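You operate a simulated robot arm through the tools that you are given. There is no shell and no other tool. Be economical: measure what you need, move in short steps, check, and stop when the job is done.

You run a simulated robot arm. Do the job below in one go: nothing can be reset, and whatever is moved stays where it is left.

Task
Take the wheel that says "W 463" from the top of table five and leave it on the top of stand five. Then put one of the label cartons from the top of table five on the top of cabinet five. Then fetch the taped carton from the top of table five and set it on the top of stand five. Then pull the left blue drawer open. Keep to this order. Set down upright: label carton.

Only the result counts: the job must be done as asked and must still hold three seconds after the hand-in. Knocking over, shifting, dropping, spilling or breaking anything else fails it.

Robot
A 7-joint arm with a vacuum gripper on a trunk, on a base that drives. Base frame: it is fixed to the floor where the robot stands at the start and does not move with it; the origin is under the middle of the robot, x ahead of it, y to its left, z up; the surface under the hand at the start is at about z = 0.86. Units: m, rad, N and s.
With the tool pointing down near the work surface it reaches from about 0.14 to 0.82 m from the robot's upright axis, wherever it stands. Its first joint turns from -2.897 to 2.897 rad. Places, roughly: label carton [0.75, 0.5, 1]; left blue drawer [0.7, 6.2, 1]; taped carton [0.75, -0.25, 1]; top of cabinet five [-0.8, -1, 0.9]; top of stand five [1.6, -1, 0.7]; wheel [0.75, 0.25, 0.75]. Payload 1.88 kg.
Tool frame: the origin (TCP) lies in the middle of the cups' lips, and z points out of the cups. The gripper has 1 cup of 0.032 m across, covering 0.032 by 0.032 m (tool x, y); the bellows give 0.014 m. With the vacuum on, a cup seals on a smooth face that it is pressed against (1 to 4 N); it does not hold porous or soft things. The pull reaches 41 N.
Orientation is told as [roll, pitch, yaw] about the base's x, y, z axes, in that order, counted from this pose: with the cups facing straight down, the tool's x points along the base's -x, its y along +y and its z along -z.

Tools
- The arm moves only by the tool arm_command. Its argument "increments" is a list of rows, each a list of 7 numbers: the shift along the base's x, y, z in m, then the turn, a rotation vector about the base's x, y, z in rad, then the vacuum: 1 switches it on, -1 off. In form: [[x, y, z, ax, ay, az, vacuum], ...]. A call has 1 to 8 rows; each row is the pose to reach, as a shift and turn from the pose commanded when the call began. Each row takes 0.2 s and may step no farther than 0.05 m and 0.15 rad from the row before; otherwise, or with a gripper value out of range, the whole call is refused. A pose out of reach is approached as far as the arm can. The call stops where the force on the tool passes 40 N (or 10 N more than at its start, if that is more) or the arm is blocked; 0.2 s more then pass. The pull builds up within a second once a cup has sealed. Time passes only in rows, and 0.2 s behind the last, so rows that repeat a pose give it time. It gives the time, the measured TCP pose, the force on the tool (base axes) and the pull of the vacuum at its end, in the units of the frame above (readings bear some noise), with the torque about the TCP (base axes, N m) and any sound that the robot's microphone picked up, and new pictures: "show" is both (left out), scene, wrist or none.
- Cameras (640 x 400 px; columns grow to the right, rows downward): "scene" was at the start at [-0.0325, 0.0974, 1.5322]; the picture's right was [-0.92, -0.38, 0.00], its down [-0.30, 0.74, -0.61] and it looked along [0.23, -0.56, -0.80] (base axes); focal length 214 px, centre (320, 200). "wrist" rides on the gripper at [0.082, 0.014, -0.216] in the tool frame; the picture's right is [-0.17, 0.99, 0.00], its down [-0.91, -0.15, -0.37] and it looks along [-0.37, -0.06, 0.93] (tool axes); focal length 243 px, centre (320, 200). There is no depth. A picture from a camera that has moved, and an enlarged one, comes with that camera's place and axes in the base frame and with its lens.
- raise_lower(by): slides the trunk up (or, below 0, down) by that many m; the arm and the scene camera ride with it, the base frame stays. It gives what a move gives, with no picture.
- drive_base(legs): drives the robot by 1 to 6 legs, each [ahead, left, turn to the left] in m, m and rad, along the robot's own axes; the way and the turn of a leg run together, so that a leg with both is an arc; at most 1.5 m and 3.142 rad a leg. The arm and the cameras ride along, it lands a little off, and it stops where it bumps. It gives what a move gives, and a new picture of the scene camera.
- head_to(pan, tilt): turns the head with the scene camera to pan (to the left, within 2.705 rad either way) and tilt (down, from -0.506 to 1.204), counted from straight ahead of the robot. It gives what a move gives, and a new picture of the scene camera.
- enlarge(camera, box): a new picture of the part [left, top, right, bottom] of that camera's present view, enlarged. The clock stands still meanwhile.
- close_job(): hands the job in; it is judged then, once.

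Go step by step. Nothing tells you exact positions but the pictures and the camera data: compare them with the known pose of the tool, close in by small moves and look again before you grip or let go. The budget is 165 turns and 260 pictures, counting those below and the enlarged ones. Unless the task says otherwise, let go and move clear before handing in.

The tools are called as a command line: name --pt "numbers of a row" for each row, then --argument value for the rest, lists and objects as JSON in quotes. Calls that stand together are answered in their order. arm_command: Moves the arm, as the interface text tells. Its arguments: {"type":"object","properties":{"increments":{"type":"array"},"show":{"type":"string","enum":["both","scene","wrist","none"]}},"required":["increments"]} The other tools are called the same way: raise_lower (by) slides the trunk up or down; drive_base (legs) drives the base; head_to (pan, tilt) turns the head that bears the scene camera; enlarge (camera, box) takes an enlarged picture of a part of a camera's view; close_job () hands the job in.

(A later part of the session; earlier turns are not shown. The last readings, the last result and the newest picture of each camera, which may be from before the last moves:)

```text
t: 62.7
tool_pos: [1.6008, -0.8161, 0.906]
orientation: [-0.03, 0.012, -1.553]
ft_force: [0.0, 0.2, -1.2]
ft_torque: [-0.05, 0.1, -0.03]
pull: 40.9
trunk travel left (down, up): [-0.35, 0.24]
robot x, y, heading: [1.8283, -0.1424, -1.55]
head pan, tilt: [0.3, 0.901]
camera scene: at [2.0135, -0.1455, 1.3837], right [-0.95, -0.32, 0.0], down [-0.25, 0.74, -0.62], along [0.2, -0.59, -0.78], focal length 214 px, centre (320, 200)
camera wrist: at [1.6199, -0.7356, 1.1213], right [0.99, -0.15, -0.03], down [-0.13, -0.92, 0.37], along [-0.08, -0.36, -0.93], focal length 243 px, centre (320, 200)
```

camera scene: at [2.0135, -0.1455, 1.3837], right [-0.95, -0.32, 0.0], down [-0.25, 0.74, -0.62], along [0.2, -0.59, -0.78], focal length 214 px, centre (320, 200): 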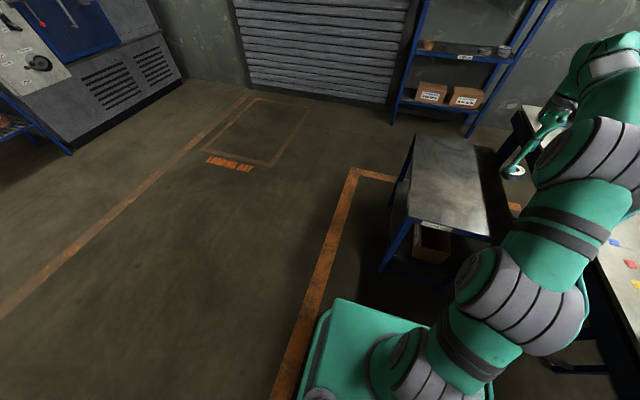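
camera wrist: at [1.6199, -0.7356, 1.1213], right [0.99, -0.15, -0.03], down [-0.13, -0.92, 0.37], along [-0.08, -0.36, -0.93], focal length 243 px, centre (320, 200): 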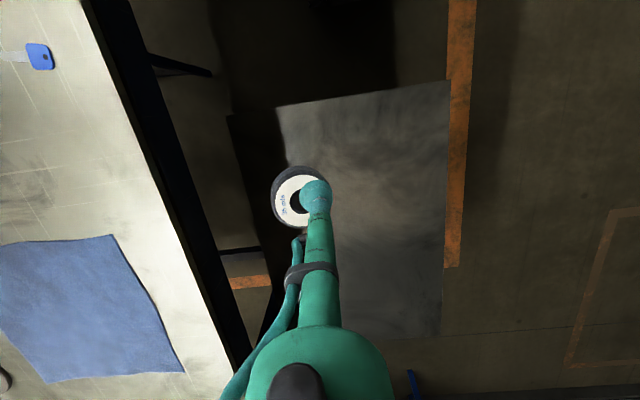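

The stand's edges are ambiguous here, so I enlarge both views.

enlarge --camera "scene" --box '[370, 110, 570, 270]'

enlarge --camera "wrist" --box '[200, 60, 480, 260]'

```text
2.50 times, centred on (470, 190) of scene
camera zoom: at [2.0135, -0.1455, 1.3837], right [-0.95, -0.32, 0.0], down [-0.25, 0.74, -0.62], along [0.2, -0.59, -0.78], focal length 536 px, centre (-55, 225)
```

zoom: 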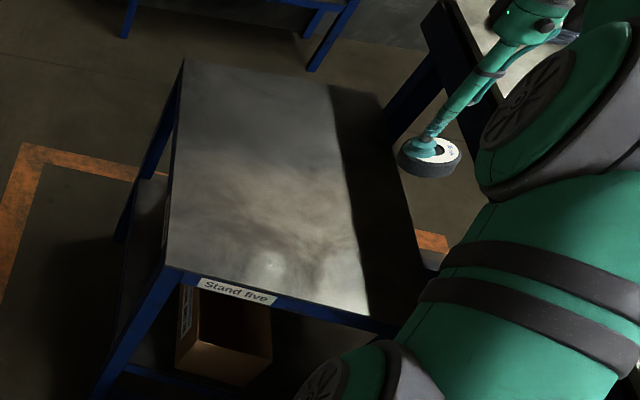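

```text
2.00 times, centred on (340, 160) of wrist
camera zoom: at [1.6199, -0.7356, 1.1213], right [0.99, -0.15, -0.03], down [-0.13, -0.92, 0.37], along [-0.08, -0.36, -0.93], focal length 485 px, centre (280, 280)
```

zoom: 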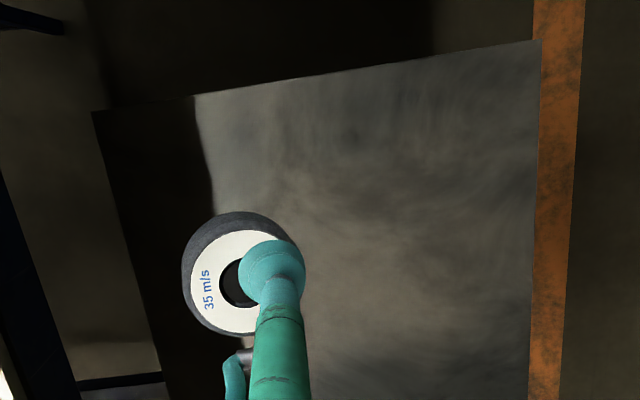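

The stand is bigger than it looked (the left strip is shadow), so the wheel lands well inside. I level the tool and descend.

arm_command --pt "0.005 0 -0.04 -0.006 -0.015 0 1" --pt "0.01 0 -0.08 -0.012 -0.03 0 1" --pt "0.01 0 -0.12 -0.012 -0.03 0 1" --pt "0.01 0 -0.15 -0.012 -0.03 0 1" --pt "0.01 0 -0.15 -0.012 -0.03 0 1" --show "wrist"

enlarge --camera "scene" --box '[420, 110, 540, 210]'

```text
t: 63.9
tool_pos: [1.6095, -0.817, 0.7526]
orientation: [0.0, 0.003, -1.553]
ft_force: [0.5, 0.3, -1.5]
ft_torque: [0.03, 0.11, 0.06]
pull: 41.5
trunk travel left (down, up): [-0.35, 0.24]
robot x, y, heading: [1.8281, -0.1389, -1.549]
head pan, tilt: [0.3, 0.901]
camera wrist: at [1.6218, -0.7346, 0.968], right [0.99, -0.15, 0.0], down [-0.14, -0.92, 0.37], along [-0.06, -0.37, -0.93], focal length 243 px, centre (320, 200)
```

wrist: 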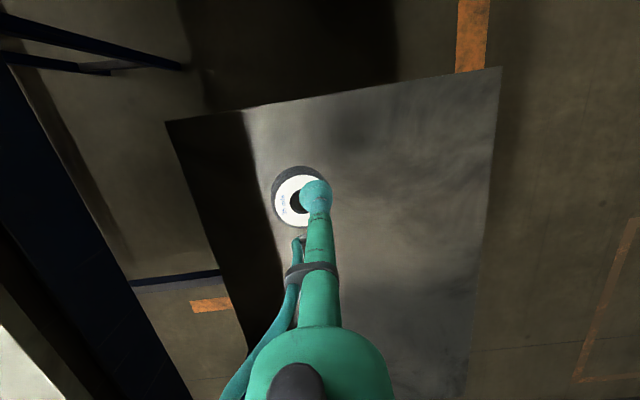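

```text
4.00 times, centred on (480, 160) of scene
camera zoom: at [2.0132, -0.1459, 1.3837], right [-0.95, -0.32, 0.0], down [-0.25, 0.74, -0.62], along [0.2, -0.59, -0.78], focal length 858 px, centre (-320, 360)
```

zoom: 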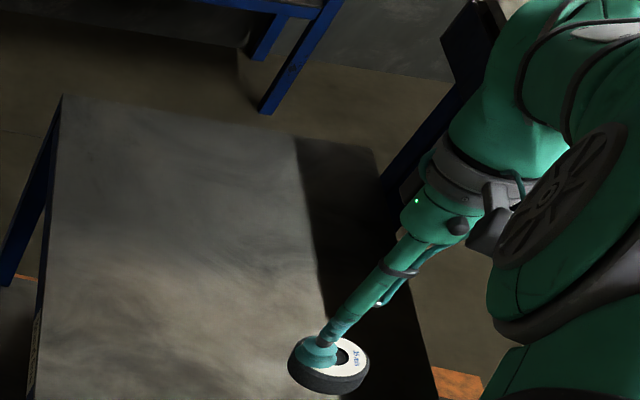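

I feel for contact in small steps.

arm_command --pt "0 0 -0.008 0 0 0 1" --pt "0 0 -0.014 0 0 0 1" --pt "0 0 -0.018 0 0 0 1" --pt "0 0 -0.018 0 0 0 1" --show "none"

```text
t: 64.9
tool_pos: [1.6103, -0.8165, 0.7345]
orientation: [0.001, 0.002, -1.555]
ft_force: [-1.3, -0.8, -0.8]
ft_torque: [0.01, 0.13, 0.0]
pull: 40.9
trunk travel left (down, up): [-0.35, 0.24]
robot x, y, heading: [1.8283, -0.1432, -1.547]
head pan, tilt: [0.3, 0.901]
```

arm_command --pt "0 0 -0.004 0 0 0 1" --pt "0 0 -0.008 0 0 0 1" --pt "0 0 -0.008 0 0 0 1" --show "none"

enlarge --camera "scene" --box '[470, 170, 530, 220]'

```text
t: 65.7
tool_pos: [1.6096, -0.8173, 0.7279]
orientation: [-0.001, 0.002, -1.552]
ft_force: [-0.2, 0.9, -1.7]
ft_torque: [0.03, 0.11, -0.01]
pull: 40.6
trunk travel left (down, up): [-0.35, 0.24]
robot x, y, heading: [1.8262, -0.1393, -1.542]
head pan, tilt: [0.3, 0.901]
```

```text
8.00 times, centred on (500, 195) of scene
camera zoom: at [2.0133, -0.1457, 1.3837], right [-0.95, -0.32, 0.0], down [-0.25, 0.74, -0.62], along [0.2, -0.59, -0.78], focal length 1716 px, centre (-1120, 240)
```

zoom: 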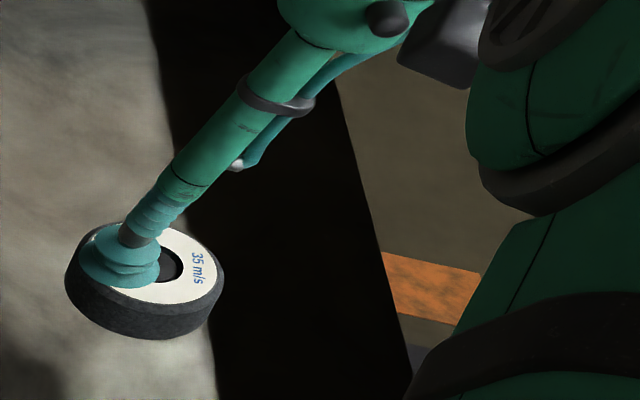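

No contact yet; I continue down in small steps.

arm_command --pt "0 0 -0.004 0 0 0 1" --pt "0 0 -0.007 0 0 0 1" --pt "0 0 -0.007 0 0 0 1" --show "none"

arm_command --pt "0 0 -0.003 0 0 0 1" --pt "0 0 -0.006 0 0 0 1" --pt "0 0 -0.006 0 0 0 1" --show "none"

```text
t: 66.5
tool_pos: [1.6096, -0.8184, 0.7214]
orientation: [0.0, 0.003, -1.553]
ft_force: [-0.6, 0.3, -2.5]
ft_torque: [0.03, 0.16, 0.0]
pull: 40.8
trunk travel left (down, up): [-0.35, 0.24]
robot x, y, heading: [1.8282, -0.1402, -1.546]
head pan, tilt: [0.3, 0.901]
```

```text
t: 67.3
tool_pos: [1.6116, -0.8177, 0.7148]
orientation: [0.0, 0.002, -1.552]
ft_force: [-0.3, 1.2, -1.8]
ft_torque: [0.04, 0.12, 0.01]
pull: 41.1
trunk travel left (down, up): [-0.35, 0.24]
robot x, y, heading: [1.8286, -0.1399, -1.55]
head pan, tilt: [0.3, 0.901]
```

Parallax puts the stand top near z 0.68, so contact is expected at about 0.70. I go on.

arm_command --pt "0 0 -0.003 0 0 0 1" --pt "0 0 -0.006 0 0 0 1" --pt "0 0 -0.006 0 0 0 1" --show "none"

arm_command --pt "0 0 -0.003 0 0 0 1" --pt "0 0 -0.005 0 0 0 1" --pt "0 0 -0.005 0 0 0 1" --show "none"

```text
t: 68.1
tool_pos: [1.6126, -0.8184, 0.7084]
orientation: [0.001, 0.0, -1.552]
ft_force: [0.1, -0.3, -2.8]
ft_torque: [0.0, 0.16, 0.0]
pull: 40.3
trunk travel left (down, up): [-0.35, 0.24]
robot x, y, heading: [1.8238, -0.1415, -1.547]
head pan, tilt: [0.3, 0.901]
```

```text
t: 68.9
tool_pos: [1.6113, -0.8179, 0.704]
orientation: [0.0, 0.004, -1.553]
ft_force: [0.0, -0.1, -0.8]
ft_torque: [-0.02, 0.14, 0.0]
pull: 41.1
trunk travel left (down, up): [-0.35, 0.24]
robot x, y, heading: [1.83, -0.1384, -1.554]
head pan, tilt: [0.3, 0.901]
```

arm_command --pt "0 0 -0.003 0 0 0 1" --pt "0 0 -0.005 0 0 0 1" --pt "0 0 -0.005 0 0 0 1" --show "none"

enlarge --camera "wrist" --box '[240, 130, 400, 230]'

```text
t: 69.7
tool_pos: [1.6107, -0.8178, 0.6991]
orientation: [0.0, 0.003, -1.555]
ft_force: [0.2, 0.5, -1.6]
ft_torque: [0.01, 0.11, 0.0]
pull: 41.2
trunk travel left (down, up): [-0.35, 0.24]
robot x, y, heading: [1.8276, -0.1383, -1.549]
head pan, tilt: [0.3, 0.901]
```

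```text
4.00 times, centred on (320, 180) of wrist
camera zoom: at [1.6235, -0.7352, 0.9147], right [0.99, -0.15, 0.0], down [-0.14, -0.92, 0.37], along [-0.06, -0.37, -0.93], focal length 970 px, centre (320, 280)
```

zoom: 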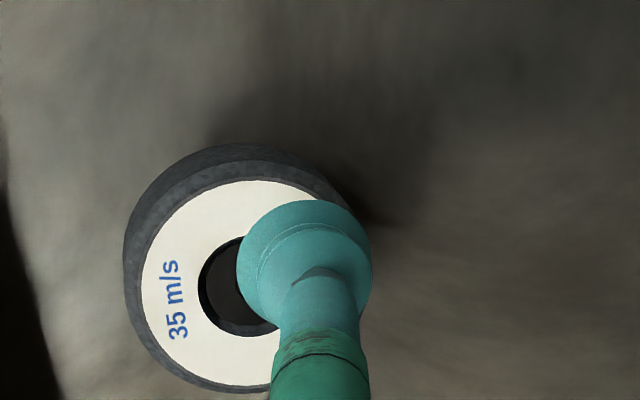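

Still slightly above the surface; I continue.

arm_command --pt "0 0 -0.003 0 0 0 1" --pt "0 0 -0.005 0 0 0 1" --pt "0 0 -0.005 0 0 0 1" --show "none"

arm_command --pt "0 0 -0.003 0 0 0 1" --pt "0 0 -0.005 0 0 0 1" --pt "0 0 -0.005 0 0 0 1" --show "none"

enlarge --camera "wrist" --box '[240, 130, 400, 230]'

```text
t: 70.5
tool_pos: [1.611, -0.8178, 0.6947]
orientation: [0.0, 0.001, -1.553]
ft_force: [-0.6, 0.0, -0.7]
ft_torque: [-0.02, 0.11, 0.01]
pull: 40.5
trunk travel left (down, up): [-0.35, 0.24]
robot x, y, heading: [1.8275, -0.1394, -1.55]
head pan, tilt: [0.3, 0.901]
```

```text
t: 71.3
tool_pos: [1.6109, -0.8175, 0.69]
orientation: [-0.001, 0.001, -1.555]
ft_force: [0.0, -0.6, -2.0]
ft_torque: [0.02, 0.11, 0.01]
pull: 41.3
trunk travel left (down, up): [-0.35, 0.24]
robot x, y, heading: [1.8256, -0.1437, -1.551]
head pan, tilt: [0.3, 0.901]
```

```text
4.00 times, centred on (320, 180) of wrist
camera zoom: at [1.6231, -0.7348, 0.9049], right [0.99, -0.15, 0.0], down [-0.14, -0.92, 0.37], along [-0.06, -0.37, -0.93], focal length 970 px, centre (320, 280)
```

zoom: 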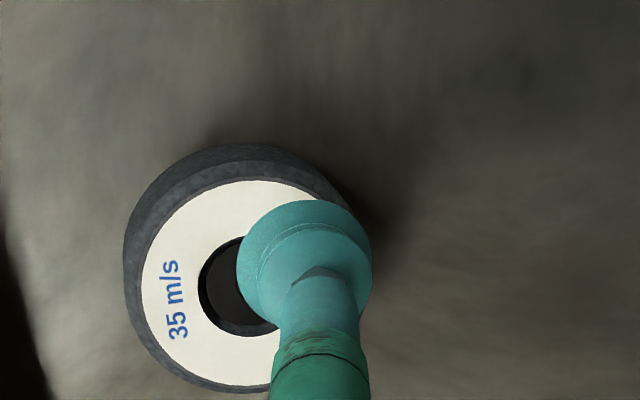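

Still descending; the shadow is closing in.

arm_command --pt "0 0 -0.003 0 0 0 1" --pt "0 0 -0.006 0 0 0 1" --pt "0 0 -0.006 0 0 0 1" --show "none"

arm_command --pt "0 0 -0.003 0 0 0 1" --pt "0 0 -0.005 0 0 0 1" --pt "0 0 -0.005 0 0 0 1" --show "none"

enlarge --camera "wrist" --box '[240, 130, 400, 230]'

```text
t: 72.1
tool_pos: [1.6113, -0.8183, 0.6871]
orientation: [-0.001, -0.004, -1.554]
ft_force: [-0.7, 3.9, 19.0]
ft_torque: [0.03, 0.01, 0.01]
pull: 40.3
trunk travel left (down, up): [-0.35, 0.24]
robot x, y, heading: [1.832, -0.1382, -1.55]
head pan, tilt: [0.3, 0.901]
```

```text
t: 72.9
tool_pos: [1.6098, -0.8186, 0.6802]
orientation: [-0.004, -0.006, -1.554]
ft_force: [-7.3, -3.4, 29.2]
ft_torque: [-0.15, 0.09, -0.03]
pull: 40.4
trunk travel left (down, up): [-0.35, 0.24]
robot x, y, heading: [1.8276, -0.1391, -1.55]
head pan, tilt: [0.3, 0.901]
```

```text
4.00 times, centred on (320, 180) of wrist
camera zoom: at [1.6236, -0.7344, 0.8963], right [0.99, -0.15, 0.0], down [-0.14, -0.92, 0.38], along [-0.06, -0.37, -0.93], focal length 970 px, centre (320, 280)
```

zoom: 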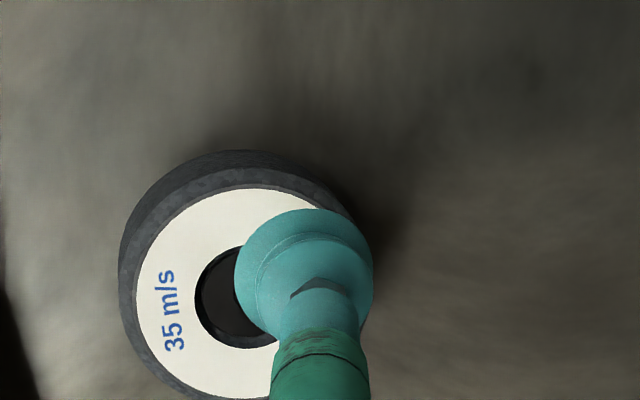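

Contact at about z 0.687. I ease up, release the vacuum and lift away.

arm_command --pt "0 0 0.005 0 0 0 1" --pt "0 0 0.007 0 0 0 -1" --pt "0 0 0.007 0 0 0 -1" --pt "0 0 0.007 0 0 0 -1" --pt "0 0 0.007 0 0 0 -1" --show "none"

arm_command --pt "0 0 0.003 0 0 0 -1" --pt "0 0 0.01 0 0 0 -1" --pt "0 0 0.05 0 0 0 -1" --pt "0 0 0.1 0 0 0 -1" --pt "0 0 0.15 0 0 0 -1" --show "wrist"

```text
t: 74.1
tool_pos: [1.6108, -0.8159, 0.6858]
orientation: [0.001, 0.002, -1.554]
ft_force: [0.5, -0.1, 0.6]
ft_torque: [0.03, 0.0, 0.0]
pull: 0.0
trunk travel left (down, up): [-0.35, 0.24]
robot x, y, heading: [1.83, -0.1389, -1.553]
head pan, tilt: [0.3, 0.901]
```

```text
t: 75.3
tool_pos: [1.6127, -0.8214, 0.8367]
orientation: [0.0, 0.002, -1.554]
ft_force: [-0.7, -0.1, -0.7]
ft_torque: [0.03, -0.01, -0.04]
pull: 0.1
trunk travel left (down, up): [-0.35, 0.24]
robot x, y, heading: [1.826, -0.1441, -1.551]
head pan, tilt: [0.3, 0.901]
camera wrist: at [1.6246, -0.7396, 1.0522], right [0.99, -0.15, 0.0], down [-0.14, -0.92, 0.37], along [-0.06, -0.37, -0.93], focal length 243 px, centre (320, 200)
```

wrist: 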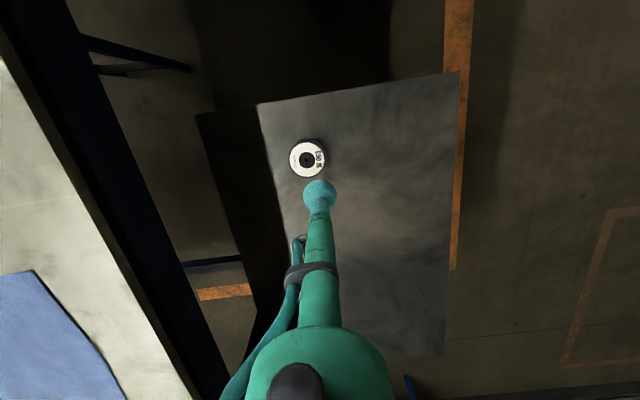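

The wheel stands on stand five. I retract the arm and raise the trunk back.

arm_command --pt "0.0 0.0 0.04 0 0 0 -1" --pt "0.025 0.035 0.055 0 0 0 -1" --pt "0.05 0.07 0.07 0 0 0 -1" --pt "0.075 0.105 0.09 0 0 0 -1" --pt "0.1 0.14 0.11 0 0 0 -1" --pt "0.125 0.175 0.13 0 0 0 -1" --pt "0.15 0.21 0.15 0 0 0 -1" --pt "0.175 0.245 0.17 0 0 0 -1" --show "none"

raise_lower --by 0.15

arm_command --pt "0.02 0.03 0.02 0 0 0 -1" --pt "0.04 0.06 0.04 0 0 0 -1" --pt "0.05 0.09 0.06 0 0 0 -1" --show "none"

head_to --pan 0.1 --tilt 0.8

```text
t: 77.1
tool_pos: [1.7853, -0.5749, 1.0079]
orientation: [0.001, 0.001, -1.553]
ft_force: [-0.2, -0.8, -0.3]
ft_torque: [0.01, -0.03, 0.01]
pull: 0.0
trunk travel left (down, up): [-0.35, 0.24]
robot x, y, heading: [1.8248, -0.1382, -1.551]
head pan, tilt: [0.3, 0.901]
```

```text
t: 78.8
tool_pos: [1.7849, -0.5754, 1.1576]
orientation: [0.002, 0.002, -1.554]
ft_force: [-0.1, -0.4, -0.3]
ft_torque: [0.01, -0.02, 0.03]
pull: 0.1
trunk travel left (down, up): [-0.5, 0.09]
robot x, y, heading: [1.8273, -0.1384, -1.552]
head pan, tilt: [0.3, 0.901]
```

```text
t: 79.6
tool_pos: [1.8338, -0.4846, 1.218]
orientation: [0.0, 0.003, -1.553]
ft_force: [0.1, 0.5, 0.1]
ft_torque: [-0.01, 0.01, 0.02]
pull: 0.1
trunk travel left (down, up): [-0.5, 0.09]
robot x, y, heading: [1.8288, -0.1415, -1.552]
head pan, tilt: [0.3, 0.901]
```

```text
t: 80.4
tool_pos: [1.8324, -0.4856, 1.2181]
orientation: [0.001, 0.002, -1.554]
ft_force: [0.2, -0.3, -1.2]
ft_torque: [-0.01, 0.03, -0.02]
pull: 0.0
trunk travel left (down, up): [-0.5, 0.09]
robot x, y, heading: [1.8274, -0.1428, -1.553]
head pan, tilt: [0.099, 0.799]
camera scene: at [1.9992, -0.1541, 1.5416], right [-0.99, -0.12, 0.0], down [-0.09, 0.71, -0.7], along [0.08, -0.69, -0.72], focal length 214 px, centre (320, 200)
```

scene: 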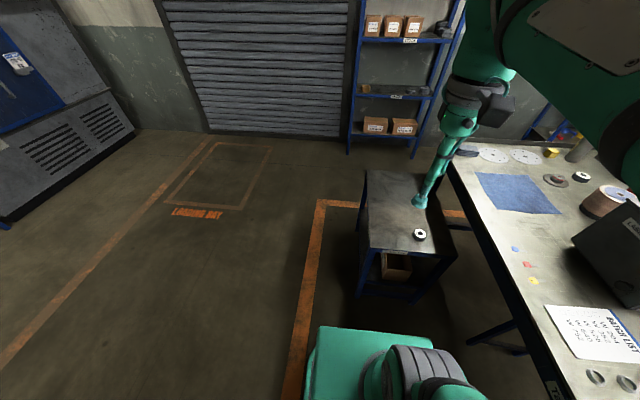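

I drive back the same way around the table's end.

drive_base --legs '[[-1.0, 0.1, 0], [-0.22, 0, 0], [0, 0, 1.553]]'

```text
t: 90.8
tool_pos: [2.2494, 1.1161, 1.2178]
orientation: [-0.001, 0.002, -0.035]
ft_force: [-0.2, -0.6, 0.6]
ft_torque: [0.01, -0.01, 0.0]
pull: 0.0
trunk travel left (down, up): [-0.5, 0.09]
robot x, y, heading: [1.9045, 1.1231, -0.026]
head pan, tilt: [0.099, 0.799]
camera scene: at [1.9281, 1.3004, 1.5416], right [0.07, -1.0, 0.0], down [-0.72, -0.05, -0.7], along [0.7, 0.05, -0.72], focal length 214 px, centre (320, 200)
```

scene: 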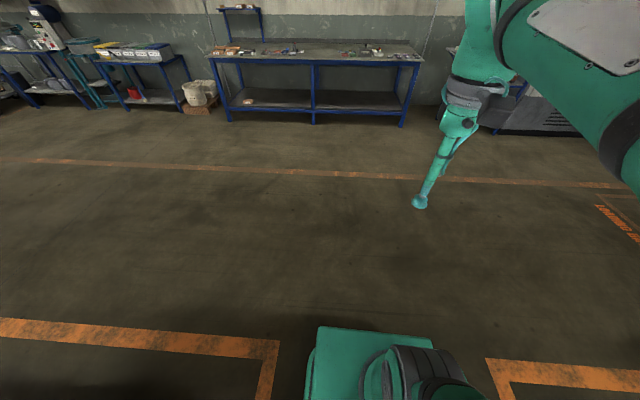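

Next leg: back along the corridor.

drive_base --legs '[[0, 0, 0.026], [-1.0, 0, 0], [-1.02, 0, 0]]'

head_to --pan -0.8 --tilt 0.8

```text
t: 101.1
tool_pos: [0.2661, 1.1132, 1.2184]
orientation: [0.001, 0.001, -0.049]
ft_force: [-0.5, -0.2, 0.1]
ft_torque: [-0.01, 0.01, -0.01]
pull: 0.0
trunk travel left (down, up): [-0.5, 0.09]
robot x, y, heading: [-0.0789, 1.1307, -0.044]
head pan, tilt: [0.099, 0.799]
camera scene: at [-0.0528, 1.3026, 1.5416], right [0.06, -1.0, 0.0], down [-0.72, -0.04, -0.7], along [0.7, 0.04, -0.72], focal length 214 px, centre (320, 200)
```

scene: 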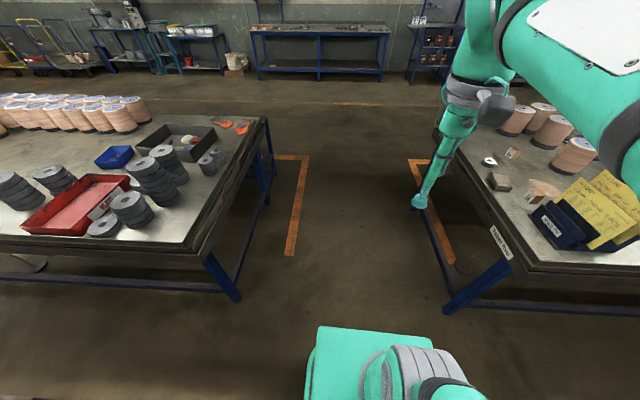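

```text
t: 102.3
tool_pos: [0.2647, 1.1129, 1.2186]
orientation: [0.0, 0.002, -0.047]
ft_force: [-0.5, 0.2, 0.4]
ft_torque: [0.0, -0.02, 0.0]
pull: 0.1
trunk travel left (down, up): [-0.5, 0.09]
robot x, y, heading: [-0.0766, 1.1271, -0.037]
head pan, tilt: [-0.799, 0.799]
camera scene: at [-0.0796, 1.2378, 1.5416], right [-0.75, -0.67, 0.0], down [-0.48, 0.53, -0.7], along [0.46, -0.52, -0.72], focal length 214 px, centre (320, 200)
```

scene: 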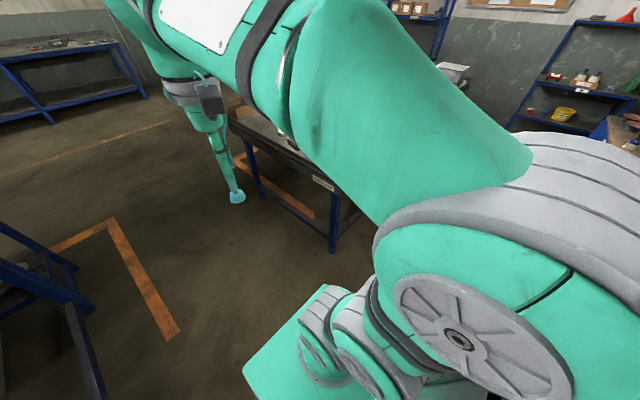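

Now sideways back to the front of table five.

drive_base --legs '[[-0.05, 0, 0.04], [0, -0.55, 0], [0, -0.55, 0]]'

head_to --pan 0.3 --tilt 0.8

```text
t: 108.7
tool_pos: [0.2281, 0.0356, 1.2169]
orientation: [0.0, 0.002, 0.008]
ft_force: [-0.9, -0.1, 0.8]
ft_torque: [0.01, -0.01, 0.02]
pull: 0.0
trunk travel left (down, up): [-0.5, 0.09]
robot x, y, heading: [-0.1118, 0.0316, 0.014]
head pan, tilt: [-0.799, 0.799]
camera scene: at [-0.1241, 0.1422, 1.5416], right [-0.71, -0.71, 0.0], down [-0.51, 0.51, -0.7], along [0.49, -0.49, -0.72], focal length 214 px, centre (320, 200)
```

scene: 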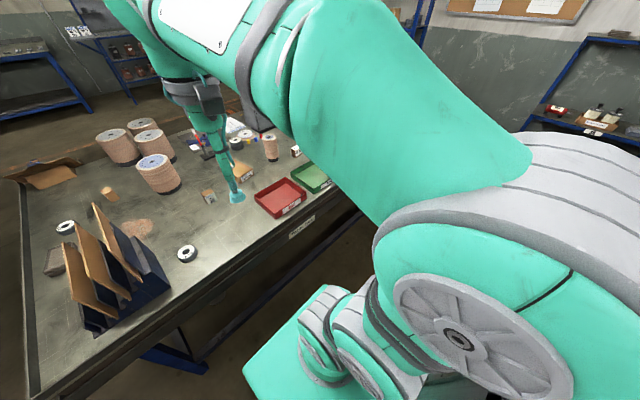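

```text
t: 110.0
tool_pos: [0.228, 0.0357, 1.218]
orientation: [-0.001, 0.002, 0.007]
ft_force: [-0.1, 0.4, 0.1]
ft_torque: [0.03, -0.01, -0.05]
pull: 0.0
trunk travel left (down, up): [-0.5, 0.09]
robot x, y, heading: [-0.1141, 0.0362, 0.013]
head pan, tilt: [0.3, 0.799]
camera scene: at [-0.1043, 0.224, 1.5416], right [0.31, -0.95, 0.0], down [-0.68, -0.22, -0.7], along [0.66, 0.21, -0.72], focal length 214 px, centre (320, 200)
```

scene: 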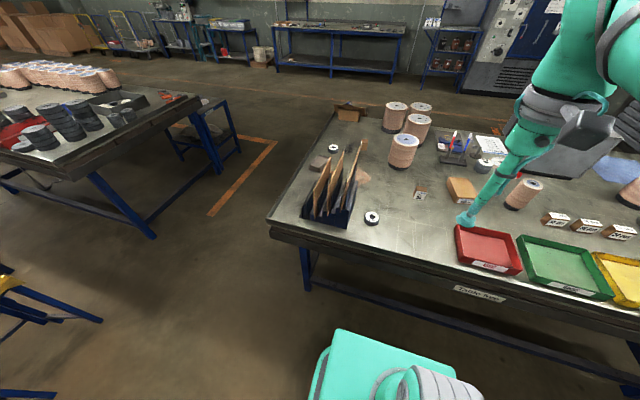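

I move up to the table and reach toward the "LABELS" carton.

drive_base --legs '[[0.12, 0, -0.013]]'

arm_command --pt "0.04 0 -0.02 0 0 0 -1" --pt "0.08 0 -0.04 0 0 0 -1" --pt "0.12 0 -0.06 0 0 0 -1" --pt "0.16 0 -0.08 0 0 0 -1" --pt "0.2 0 -0.1 0 0 0 -1" --pt "0.23 0 -0.12 0 0 0 -1" --show "wrist"

enlarge --camera "wrist" --box '[260, 170, 420, 270]'

```text
t: 111.3
tool_pos: [0.3441, 0.0318, 1.2177]
orientation: [0.001, 0.003, -0.005]
ft_force: [-0.7, 0.7, -0.1]
ft_torque: [0.01, 0.05, 0.01]
pull: 0.1
trunk travel left (down, up): [-0.5, 0.09]
robot x, y, heading: [-0.0029, 0.0343, -0.005]
head pan, tilt: [0.3, 0.799]
camera scene: at [0.0149, 0.2245, 1.5416], right [0.29, -0.96, 0.0], down [-0.69, -0.21, -0.7], along [0.67, 0.21, -0.72], focal length 214 px, centre (320, 200)
```

scene: 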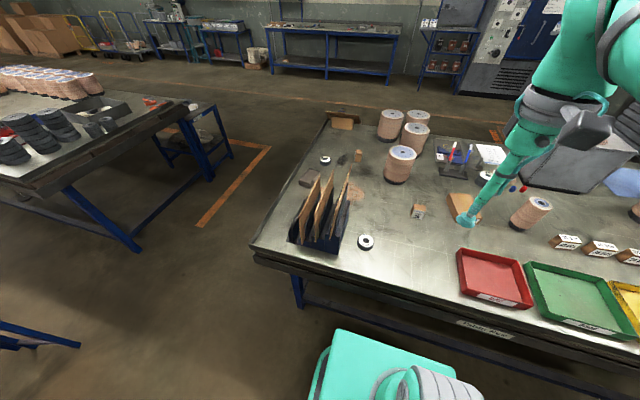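

```text
t: 112.7
tool_pos: [0.5741, 0.0343, 1.0972]
orientation: [-0.001, 0.001, -0.005]
ft_force: [-0.7, -0.3, 0.4]
ft_torque: [-0.01, 0.0, 0.01]
pull: 0.1
trunk travel left (down, up): [-0.5, 0.09]
robot x, y, heading: [-0.0014, 0.033, 0.001]
head pan, tilt: [0.3, 0.799]
camera wrist: at [0.4933, 0.0485, 1.3125], right [0.17, 0.99, 0.0], down [0.91, -0.16, 0.37], along [0.37, -0.06, -0.93], focal length 243 px, centre (320, 200)
```

wrist: 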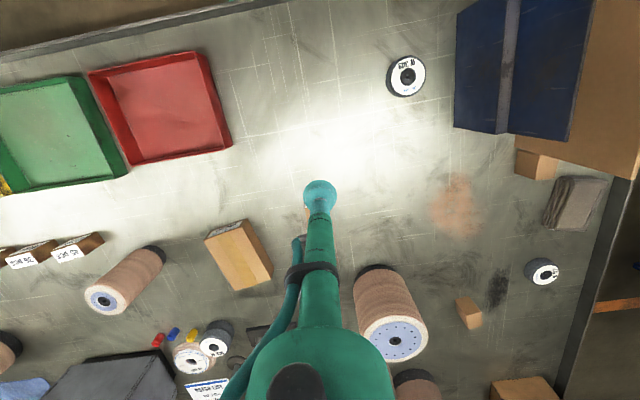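

```text
4.00 times, centred on (340, 220) of wrist
camera zoom: at [0.4933, 0.0485, 1.3125], right [0.17, 0.99, 0.0], down [0.91, -0.16, 0.37], along [0.37, -0.06, -0.93], focal length 970 px, centre (240, 120)
```

zoom: 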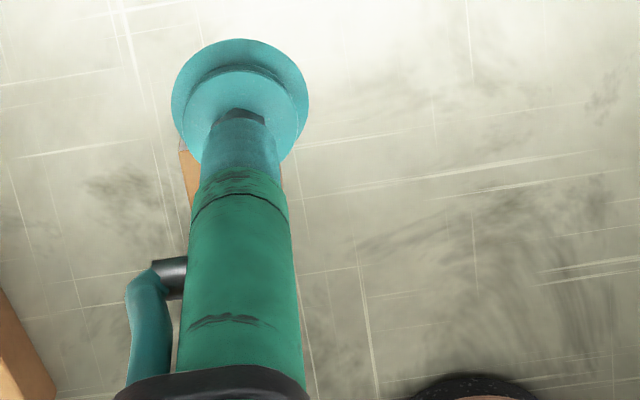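

The carton is hidden beneath the tool. I move past it so the wrist camera looks straight down on it.

arm_command --pt "0.04 -0.005 -0.02 0 0 0 -1" --pt "0.08 -0.01 -0.04 0 0 0 -1" --pt "0.12 -0.02 -0.06 0 0 0 -1" --pt "0.16 -0.02 -0.08 0 0 0 -1" --pt "0.16 -0.02 -0.08 0 0 0 -1" --show "wrist"

enlarge --camera "wrist" --box '[270, 70, 390, 145]'

```text
t: 113.9
tool_pos: [0.7363, 0.0101, 1.0159]
orientation: [0.0, 0.002, -0.005]
ft_force: [0.8, -0.2, 0.3]
ft_torque: [0.02, 0.04, 0.02]
pull: 0.1
trunk travel left (down, up): [-0.5, 0.09]
robot x, y, heading: [-0.0021, 0.038, -0.002]
head pan, tilt: [0.3, 0.799]
camera wrist: at [0.6553, 0.0255, 1.2319], right [0.17, 0.99, 0.0], down [0.91, -0.16, 0.37], along [0.37, -0.06, -0.93], focal length 243 px, centre (320, 200)
```

wrist: 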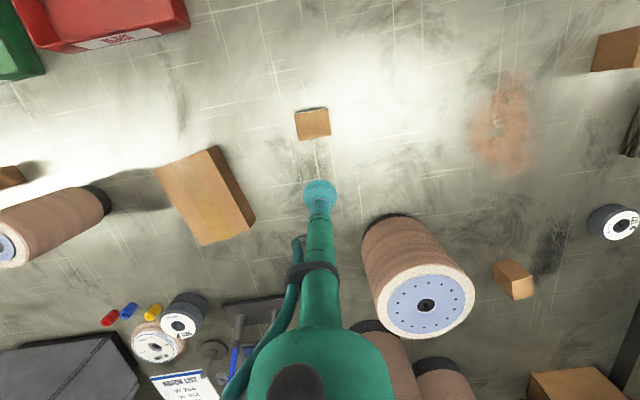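

```text
5.33 times, centred on (330, 108) of wrist
camera zoom: at [0.6553, 0.0255, 1.2319], right [0.17, 0.99, 0.0], down [0.91, -0.16, 0.37], along [0.37, -0.06, -0.93], focal length 1294 px, centre (267, 693)
```

zoom: 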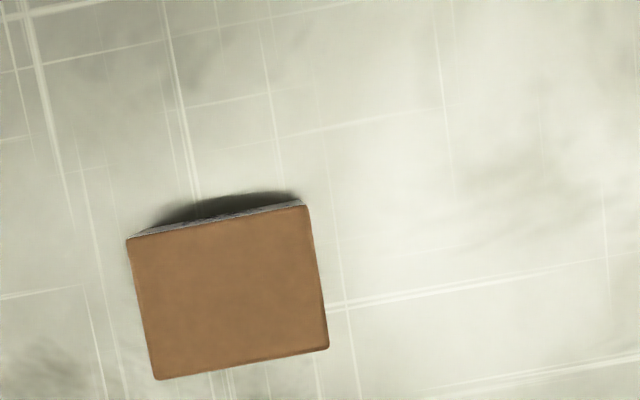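

The carton's top is about 44 × 33 mm, centred near (0.681, 0.0135, 0.908), just a bit wider than the cup. I hover over it to align accurately.

arm_command --pt "-0.03 0.002 -0.02 0 0 0 -1" --pt "-0.055 0.0035 -0.05 0 0 0 -1" --pt "-0.055 0.0035 -0.085 0 0 0 -1" --pt "-0.055 0.0035 -0.085 0 0 0 -1" --show "none"

enlarge --camera "wrist" --box '[270, 145, 370, 215]'

```text
t: 114.9
tool_pos: [0.6814, 0.0139, 0.9348]
orientation: [0.0, 0.003, -0.005]
ft_force: [0.4, -0.4, -0.3]
ft_torque: [0.01, 0.02, -0.02]
pull: 0.1
trunk travel left (down, up): [-0.5, 0.09]
robot x, y, heading: [0.0028, 0.0308, -0.002]
head pan, tilt: [0.3, 0.799]
```

```text
5.71 times, centred on (320, 180) of wrist
camera zoom: at [0.6, 0.0277, 1.1498], right [0.17, 0.99, 0.0], down [0.91, -0.16, 0.37], along [0.37, -0.06, -0.93], focal length 1386 px, centre (320, 314)
```

zoom: 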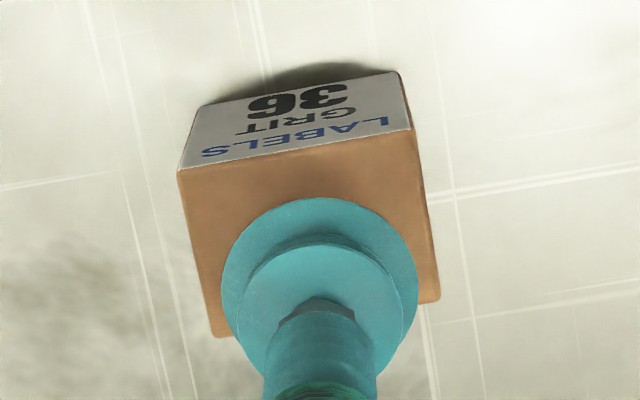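

I shift about 2 mm and lower to 7 mm above the top for a final check.

arm_command --pt "-0.001 -0.0019 -0.01 0 0 0 -1" --pt "-0.001 -0.0019 -0.018 0 0 0 -1" --pt "-0.001 -0.0019 -0.018 0 0 0 -1" --show "none"

enlarge --camera "wrist" --box '[270, 145, 370, 215]'

```text
t: 115.7
tool_pos: [0.6789, 0.0127, 0.9153]
orientation: [0.0, 0.0, -0.005]
ft_force: [-0.2, -0.3, 0.5]
ft_torque: [0.03, 0.04, -0.01]
pull: 0.0
trunk travel left (down, up): [-0.5, 0.09]
robot x, y, heading: [-0.0042, 0.0358, -0.002]
head pan, tilt: [0.3, 0.799]
```

```text
5.71 times, centred on (320, 180) of wrist
camera zoom: at [0.5974, 0.0272, 1.1318], right [0.17, 0.99, 0.0], down [0.91, -0.16, 0.37], along [0.37, -0.06, -0.93], focal length 1386 px, centre (320, 314)
```

zoom: 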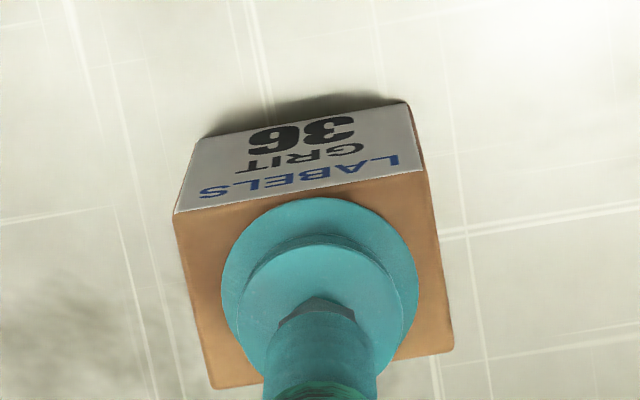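

Alignment within about 1 mm; a slight correction, then I press down gently with the vacuum on.

arm_command --pt "0.0009 -0.001 -0.004 0 0 0 1" --pt "0.0009 -0.001 -0.007 0 0 0 1" --pt "0.0009 -0.001 -0.009 0 0 0 1" --pt "0.0009 -0.001 -0.009 0 0 0 1" --show "none"

```text
t: 116.7
tool_pos: [0.6796, 0.0118, 0.9077]
orientation: [-0.001, -0.004, -0.004]
ft_force: [0.6, -0.8, 17.2]
ft_torque: [0.0, 0.09, 0.0]
pull: 40.8
trunk travel left (down, up): [-0.5, 0.09]
robot x, y, heading: [0.0012, 0.0375, 0.002]
head pan, tilt: [0.3, 0.799]
```

The carton is held. I lift it straight up, then retract.

arm_command --pt "0 0 0.03 0 0 0 1" --pt "0 0 0.07 0 0 0 1" --pt "0 0 0.115 0 0 0 1" --pt "-0.03 0 0.15 0 0 0 1" --pt "-0.07 0 0.175 0 0 0 1" --pt "-0.11 0 0.2 0 0 0 1" --pt "-0.15 0 0.225 0 0 0 1" --pt "-0.19 0 0.25 0 0 0 1" --show "wrist"

```text
t: 118.5
tool_pos: [0.4876, 0.0136, 1.1589]
orientation: [0.002, 0.001, -0.007]
ft_force: [0.5, 0.0, -0.5]
ft_torque: [0.01, 0.03, 0.0]
pull: 40.8
trunk travel left (down, up): [-0.5, 0.09]
robot x, y, heading: [-0.001, 0.0329, -0.002]
head pan, tilt: [0.3, 0.799]
camera wrist: at [0.4062, 0.0281, 1.374], right [0.17, 0.99, 0.0], down [0.91, -0.16, 0.37], along [0.37, -0.06, -0.93], focal length 243 px, centre (320, 200)
```

wrist: 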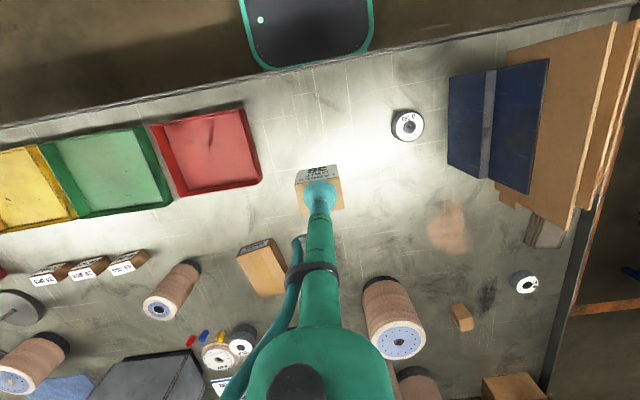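

arm_command --pt "-0.04 0 0.02 0 0 0 1" --pt "-0.08 0 0.04 0 0 0 1" --pt "-0.12 0 0.06 0 0 0 1" --pt "-0.15 0 0.07 0 0 0 1" --show "none"

head_to --pan -0.8 --tilt 0.7

```text
t: 119.5
tool_pos: [0.3381, 0.014, 1.2251]
orientation: [-0.001, 0.002, -0.006]
ft_force: [0.4, -0.1, 0.6]
ft_torque: [-0.03, 0.02, -0.02]
pull: 41.1
trunk travel left (down, up): [-0.5, 0.09]
robot x, y, heading: [-0.002, 0.0339, -0.007]
head pan, tilt: [0.3, 0.799]
```

```text
t: 120.8
tool_pos: [0.3381, 0.0135, 1.2245]
orientation: [0.0, 0.003, -0.006]
ft_force: [-0.7, -0.5, -0.9]
ft_torque: [-0.03, 0.01, -0.01]
pull: 40.7
trunk travel left (down, up): [-0.5, 0.09]
robot x, y, heading: [-0.0006, 0.0334, -0.0]
head pan, tilt: [-0.799, 0.7]
camera scene: at [-0.0034, 0.1398, 1.5499], right [-0.72, -0.7, 0.0], down [-0.45, 0.46, -0.76], along [0.53, -0.55, -0.64], focal length 214 px, centre (320, 200)
```

scene: 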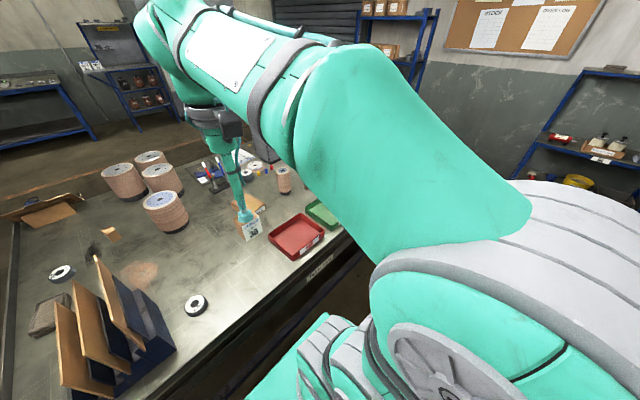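

Back away from the table and turn right to face -y.

drive_base --legs '[[-0.17, 0, 0], [0, 0, -1.571]]'

head_to --pan -0.8 --tilt 0.7

```text
t: 126.1
tool_pos: [-0.1984, -0.3059, 1.2253]
orientation: [0.0, 0.001, -1.588]
ft_force: [-0.2, 0.8, -0.9]
ft_torque: [0.02, -0.01, -0.01]
pull: 40.9
trunk travel left (down, up): [-0.5, 0.09]
robot x, y, heading: [-0.1717, 0.0365, -1.587]
head pan, tilt: [-0.799, 0.7]
camera scene: at [-0.0705, 0.0368, 1.5499], right [-0.69, 0.73, 0.0], down [0.47, 0.44, -0.77], along [-0.56, -0.53, -0.64], focal length 214 px, centre (320, 200)
```

scene: 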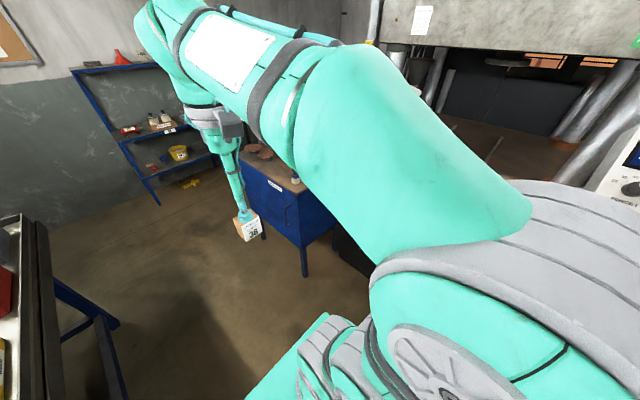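

```text
t: 126.7
tool_pos: [-0.1981, -0.3052, 1.2253]
orientation: [0.0, 0.001, -1.589]
ft_force: [0.2, 0.1, -0.6]
ft_torque: [0.01, 0.01, 0.02]
pull: 40.5
trunk travel left (down, up): [-0.5, 0.09]
robot x, y, heading: [-0.1709, 0.0373, -1.588]
head pan, tilt: [-0.799, 0.7]
camera scene: at [-0.0705, 0.0368, 1.5499], right [-0.69, 0.73, 0.0], down [0.47, 0.44, -0.77], along [-0.56, -0.53, -0.64], focal length 214 px, centre (320, 200)
```

scene: 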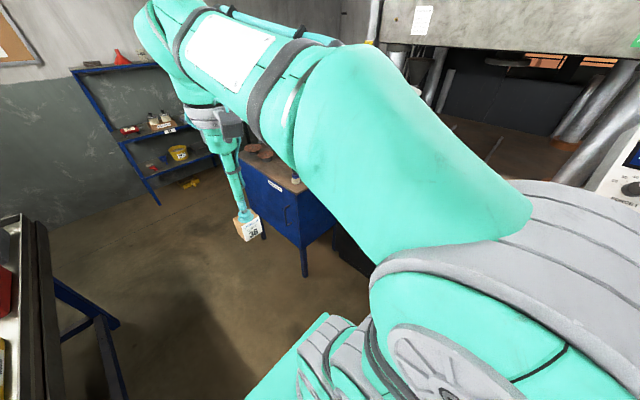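

Now I drive forward so the cabinet lies to my front right.

drive_base --legs '[[0.47, 0.03, 0.015]]'

arm_command --pt "-0.04 0 0 0 0 0 1" --pt "-0.08 0 0 0 0 0 1" --pt "-0.12 0 0 0 0 0 1" --pt "-0.16 0 0 0 0 0 1" --pt "-0.2 0 0 0 0 0 1" --show "wrist"

```text
t: 129.5
tool_pos: [-0.1666, -0.7751, 1.2245]
orientation: [0.001, 0.001, -1.576]
ft_force: [-0.2, 0.8, -1.0]
ft_torque: [-0.01, -0.02, -0.01]
pull: 41.3
trunk travel left (down, up): [-0.5, 0.09]
robot x, y, heading: [-0.1443, -0.4336, -1.573]
head pan, tilt: [-0.799, 0.7]
camera scene: at [-0.0438, -0.4307, 1.5499], right [-0.7, 0.72, 0.0], down [0.46, 0.45, -0.76], along [-0.55, -0.53, -0.64], focal length 214 px, centre (320, 200)
```

scene: 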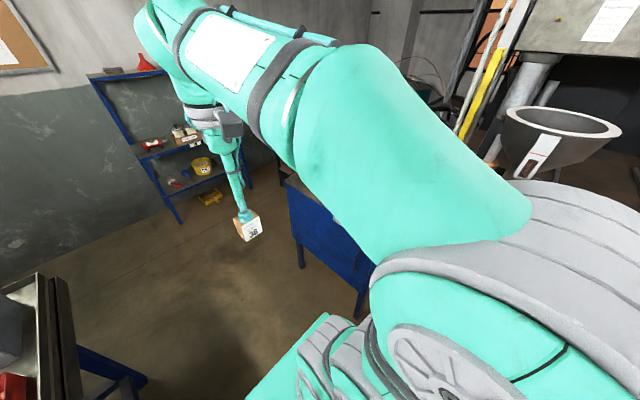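

```text
t: 130.7
tool_pos: [-0.3679, -0.7748, 1.2257]
orientation: [-0.001, 0.003, -1.576]
ft_force: [-0.2, -1.0, -0.5]
ft_torque: [-0.01, 0.0, 0.0]
pull: 41.3
trunk travel left (down, up): [-0.5, 0.09]
robot x, y, heading: [-0.145, -0.4359, -1.572]
head pan, tilt: [-0.799, 0.7]
camera wrist: at [-0.3542, -0.6921, 1.4405], right [0.99, -0.17, 0.0], down [-0.16, -0.91, 0.37], along [-0.06, -0.37, -0.93], focal length 243 px, centre (320, 200)
```

wrist: 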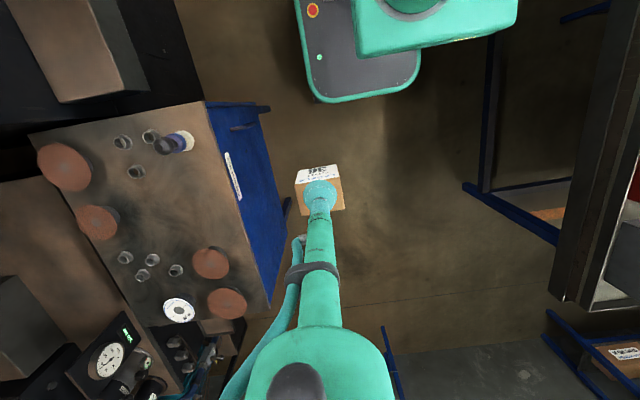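

Cabinet top is well visible; the free spot is near (-0.68, -0.86). I move over it.

arm_command --pt "-0.045 -0.012 0 0 0 0 1" --pt "-0.09 -0.024 0 0 0 0 1" --pt "-0.135 -0.036 0 0 0 0 1" --pt "-0.18 -0.048 0 0 0 0 1" --pt "-0.225 -0.06 0 0 0 0 1" --pt "-0.27 -0.072 0 0 0 0 1" --pt "-0.312 -0.085 0 0 0 0 1" --show "wrist"

```text
t: 132.3
tool_pos: [-0.6627, -0.8595, 1.2123]
orientation: [0.01, 0.01, -1.575]
ft_force: [-3.2, -0.9, -4.5]
ft_torque: [0.28, -0.33, 0.0]
pull: 40.5
out of reach, approached as far as the arm can: row 7
trunk travel left (down, up): [-0.5, 0.09]
robot x, y, heading: [-0.1397, -0.4299, -1.569]
head pan, tilt: [-0.799, 0.7]
camera wrist: at [-0.6498, -0.7795, 1.4294], right [0.99, -0.17, 0.01], down [-0.16, -0.92, 0.36], along [-0.05, -0.36, -0.93], focal length 243 px, centre (320, 200)
```

wrist: 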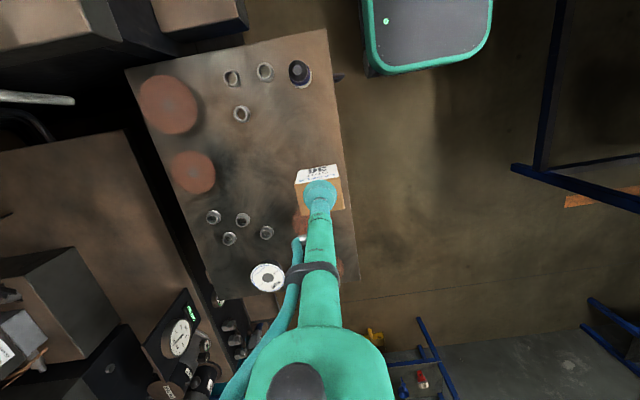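

It is over the cabinet but near its front edge; I lower first to gain reach, then shift inward.

arm_command --pt "0 0 -0.045 0 0 0 1" --pt "0 0 -0.09 0 0 0 1" --pt "0 0.0 -0.13 0 0 0 1" --pt "-0.03 0.01 -0.16 0 0 0 1" --pt "-0.055 0.02 -0.18 0 0 0 1" --pt "-0.055 0.02 -0.18 0 0 0 1" --show "wrist"

```text
t: 133.7
tool_pos: [-0.7155, -0.8337, 1.0448]
orientation: [0.0, 0.002, -1.575]
ft_force: [-0.3, 0.5, -0.8]
ft_torque: [-0.02, 0.01, -0.01]
pull: 41.2
trunk travel left (down, up): [-0.5, 0.09]
robot x, y, heading: [-0.147, -0.4331, -1.575]
head pan, tilt: [-0.799, 0.7]
camera wrist: at [-0.7009, -0.7514, 1.2597], right [0.99, -0.17, 0.0], down [-0.16, -0.91, 0.37], along [-0.06, -0.37, -0.93], focal length 243 px, centre (320, 200)
```

wrist: 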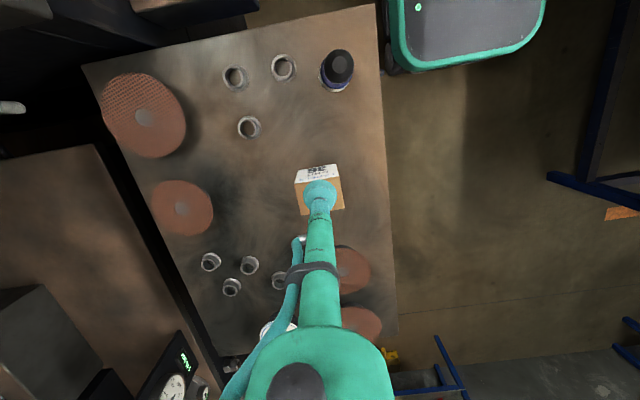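

Good clearance on all sides. I descend.

arm_command --pt "0 0 -0.035 0 0 0 1" --pt "0 0 -0.06 0 0 0 1" --pt "0 0 -0.075 0 0 0 1" --pt "0 0 -0.075 0 0 0 1" --show "wrist"

```text
t: 134.7
tool_pos: [-0.7152, -0.832, 0.9694]
orientation: [0.0, 0.002, -1.576]
ft_force: [-0.3, -0.1, -0.8]
ft_torque: [-0.01, 0.0, 0.01]
pull: 40.6
trunk travel left (down, up): [-0.5, 0.09]
robot x, y, heading: [-0.1459, -0.4333, -1.572]
head pan, tilt: [-0.799, 0.7]
camera wrist: at [-0.6995, -0.7513, 1.1853], right [0.99, -0.17, 0.0], down [-0.16, -0.91, 0.37], along [-0.06, -0.37, -0.93], focal length 243 px, centre (320, 200)
```

wrist: 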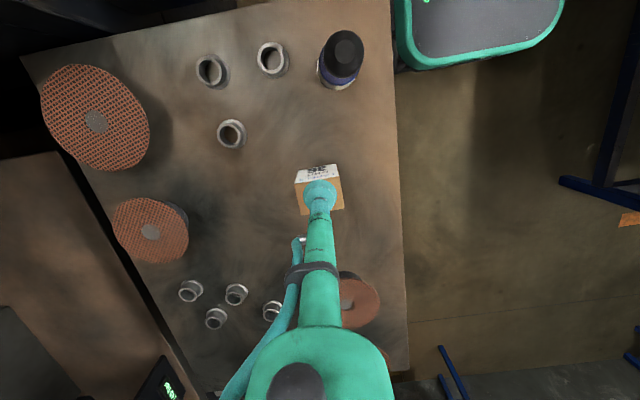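

I feel for contact in small steps.

arm_command --pt "0 0 -0.005 0 0 0 1" --pt "0 0 -0.009 0 0 0 1" --pt "0 0 -0.009 0 0 0 1" --show "none"

arm_command --pt "0 0 -0.003 0 0 0 1" --pt "0 0 -0.006 0 0 0 1" --pt "0 0 -0.006 0 0 0 1" --show "none"

enlarge --camera "wrist" --box '[240, 130, 400, 230]'

```text
t: 135.5
tool_pos: [-0.7128, -0.8338, 0.96]
orientation: [0.0, 0.001, -1.576]
ft_force: [0.3, 0.5, 0.3]
ft_torque: [-0.04, 0.01, 0.01]
pull: 41.2
trunk travel left (down, up): [-0.5, 0.09]
robot x, y, heading: [-0.1436, -0.4343, -1.566]
head pan, tilt: [-0.799, 0.7]
```

```text
t: 136.3
tool_pos: [-0.7121, -0.8336, 0.9528]
orientation: [-0.001, 0.001, -1.577]
ft_force: [-0.4, 0.9, -0.6]
ft_torque: [-0.02, -0.02, 0.01]
pull: 40.8
trunk travel left (down, up): [-0.5, 0.09]
robot x, y, heading: [-0.1457, -0.434, -1.572]
head pan, tilt: [-0.799, 0.7]
```

```text
4.00 times, centred on (320, 180) of wrist
camera zoom: at [-0.6984, -0.7518, 1.1692], right [0.99, -0.17, 0.0], down [-0.16, -0.91, 0.37], along [-0.06, -0.37, -0.93], focal length 970 px, centre (320, 280)
```

zoom: 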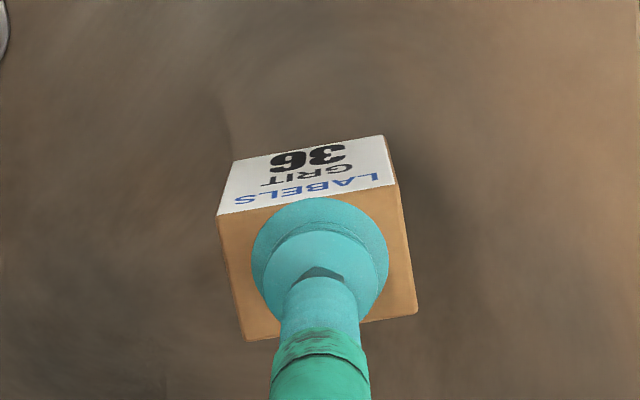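

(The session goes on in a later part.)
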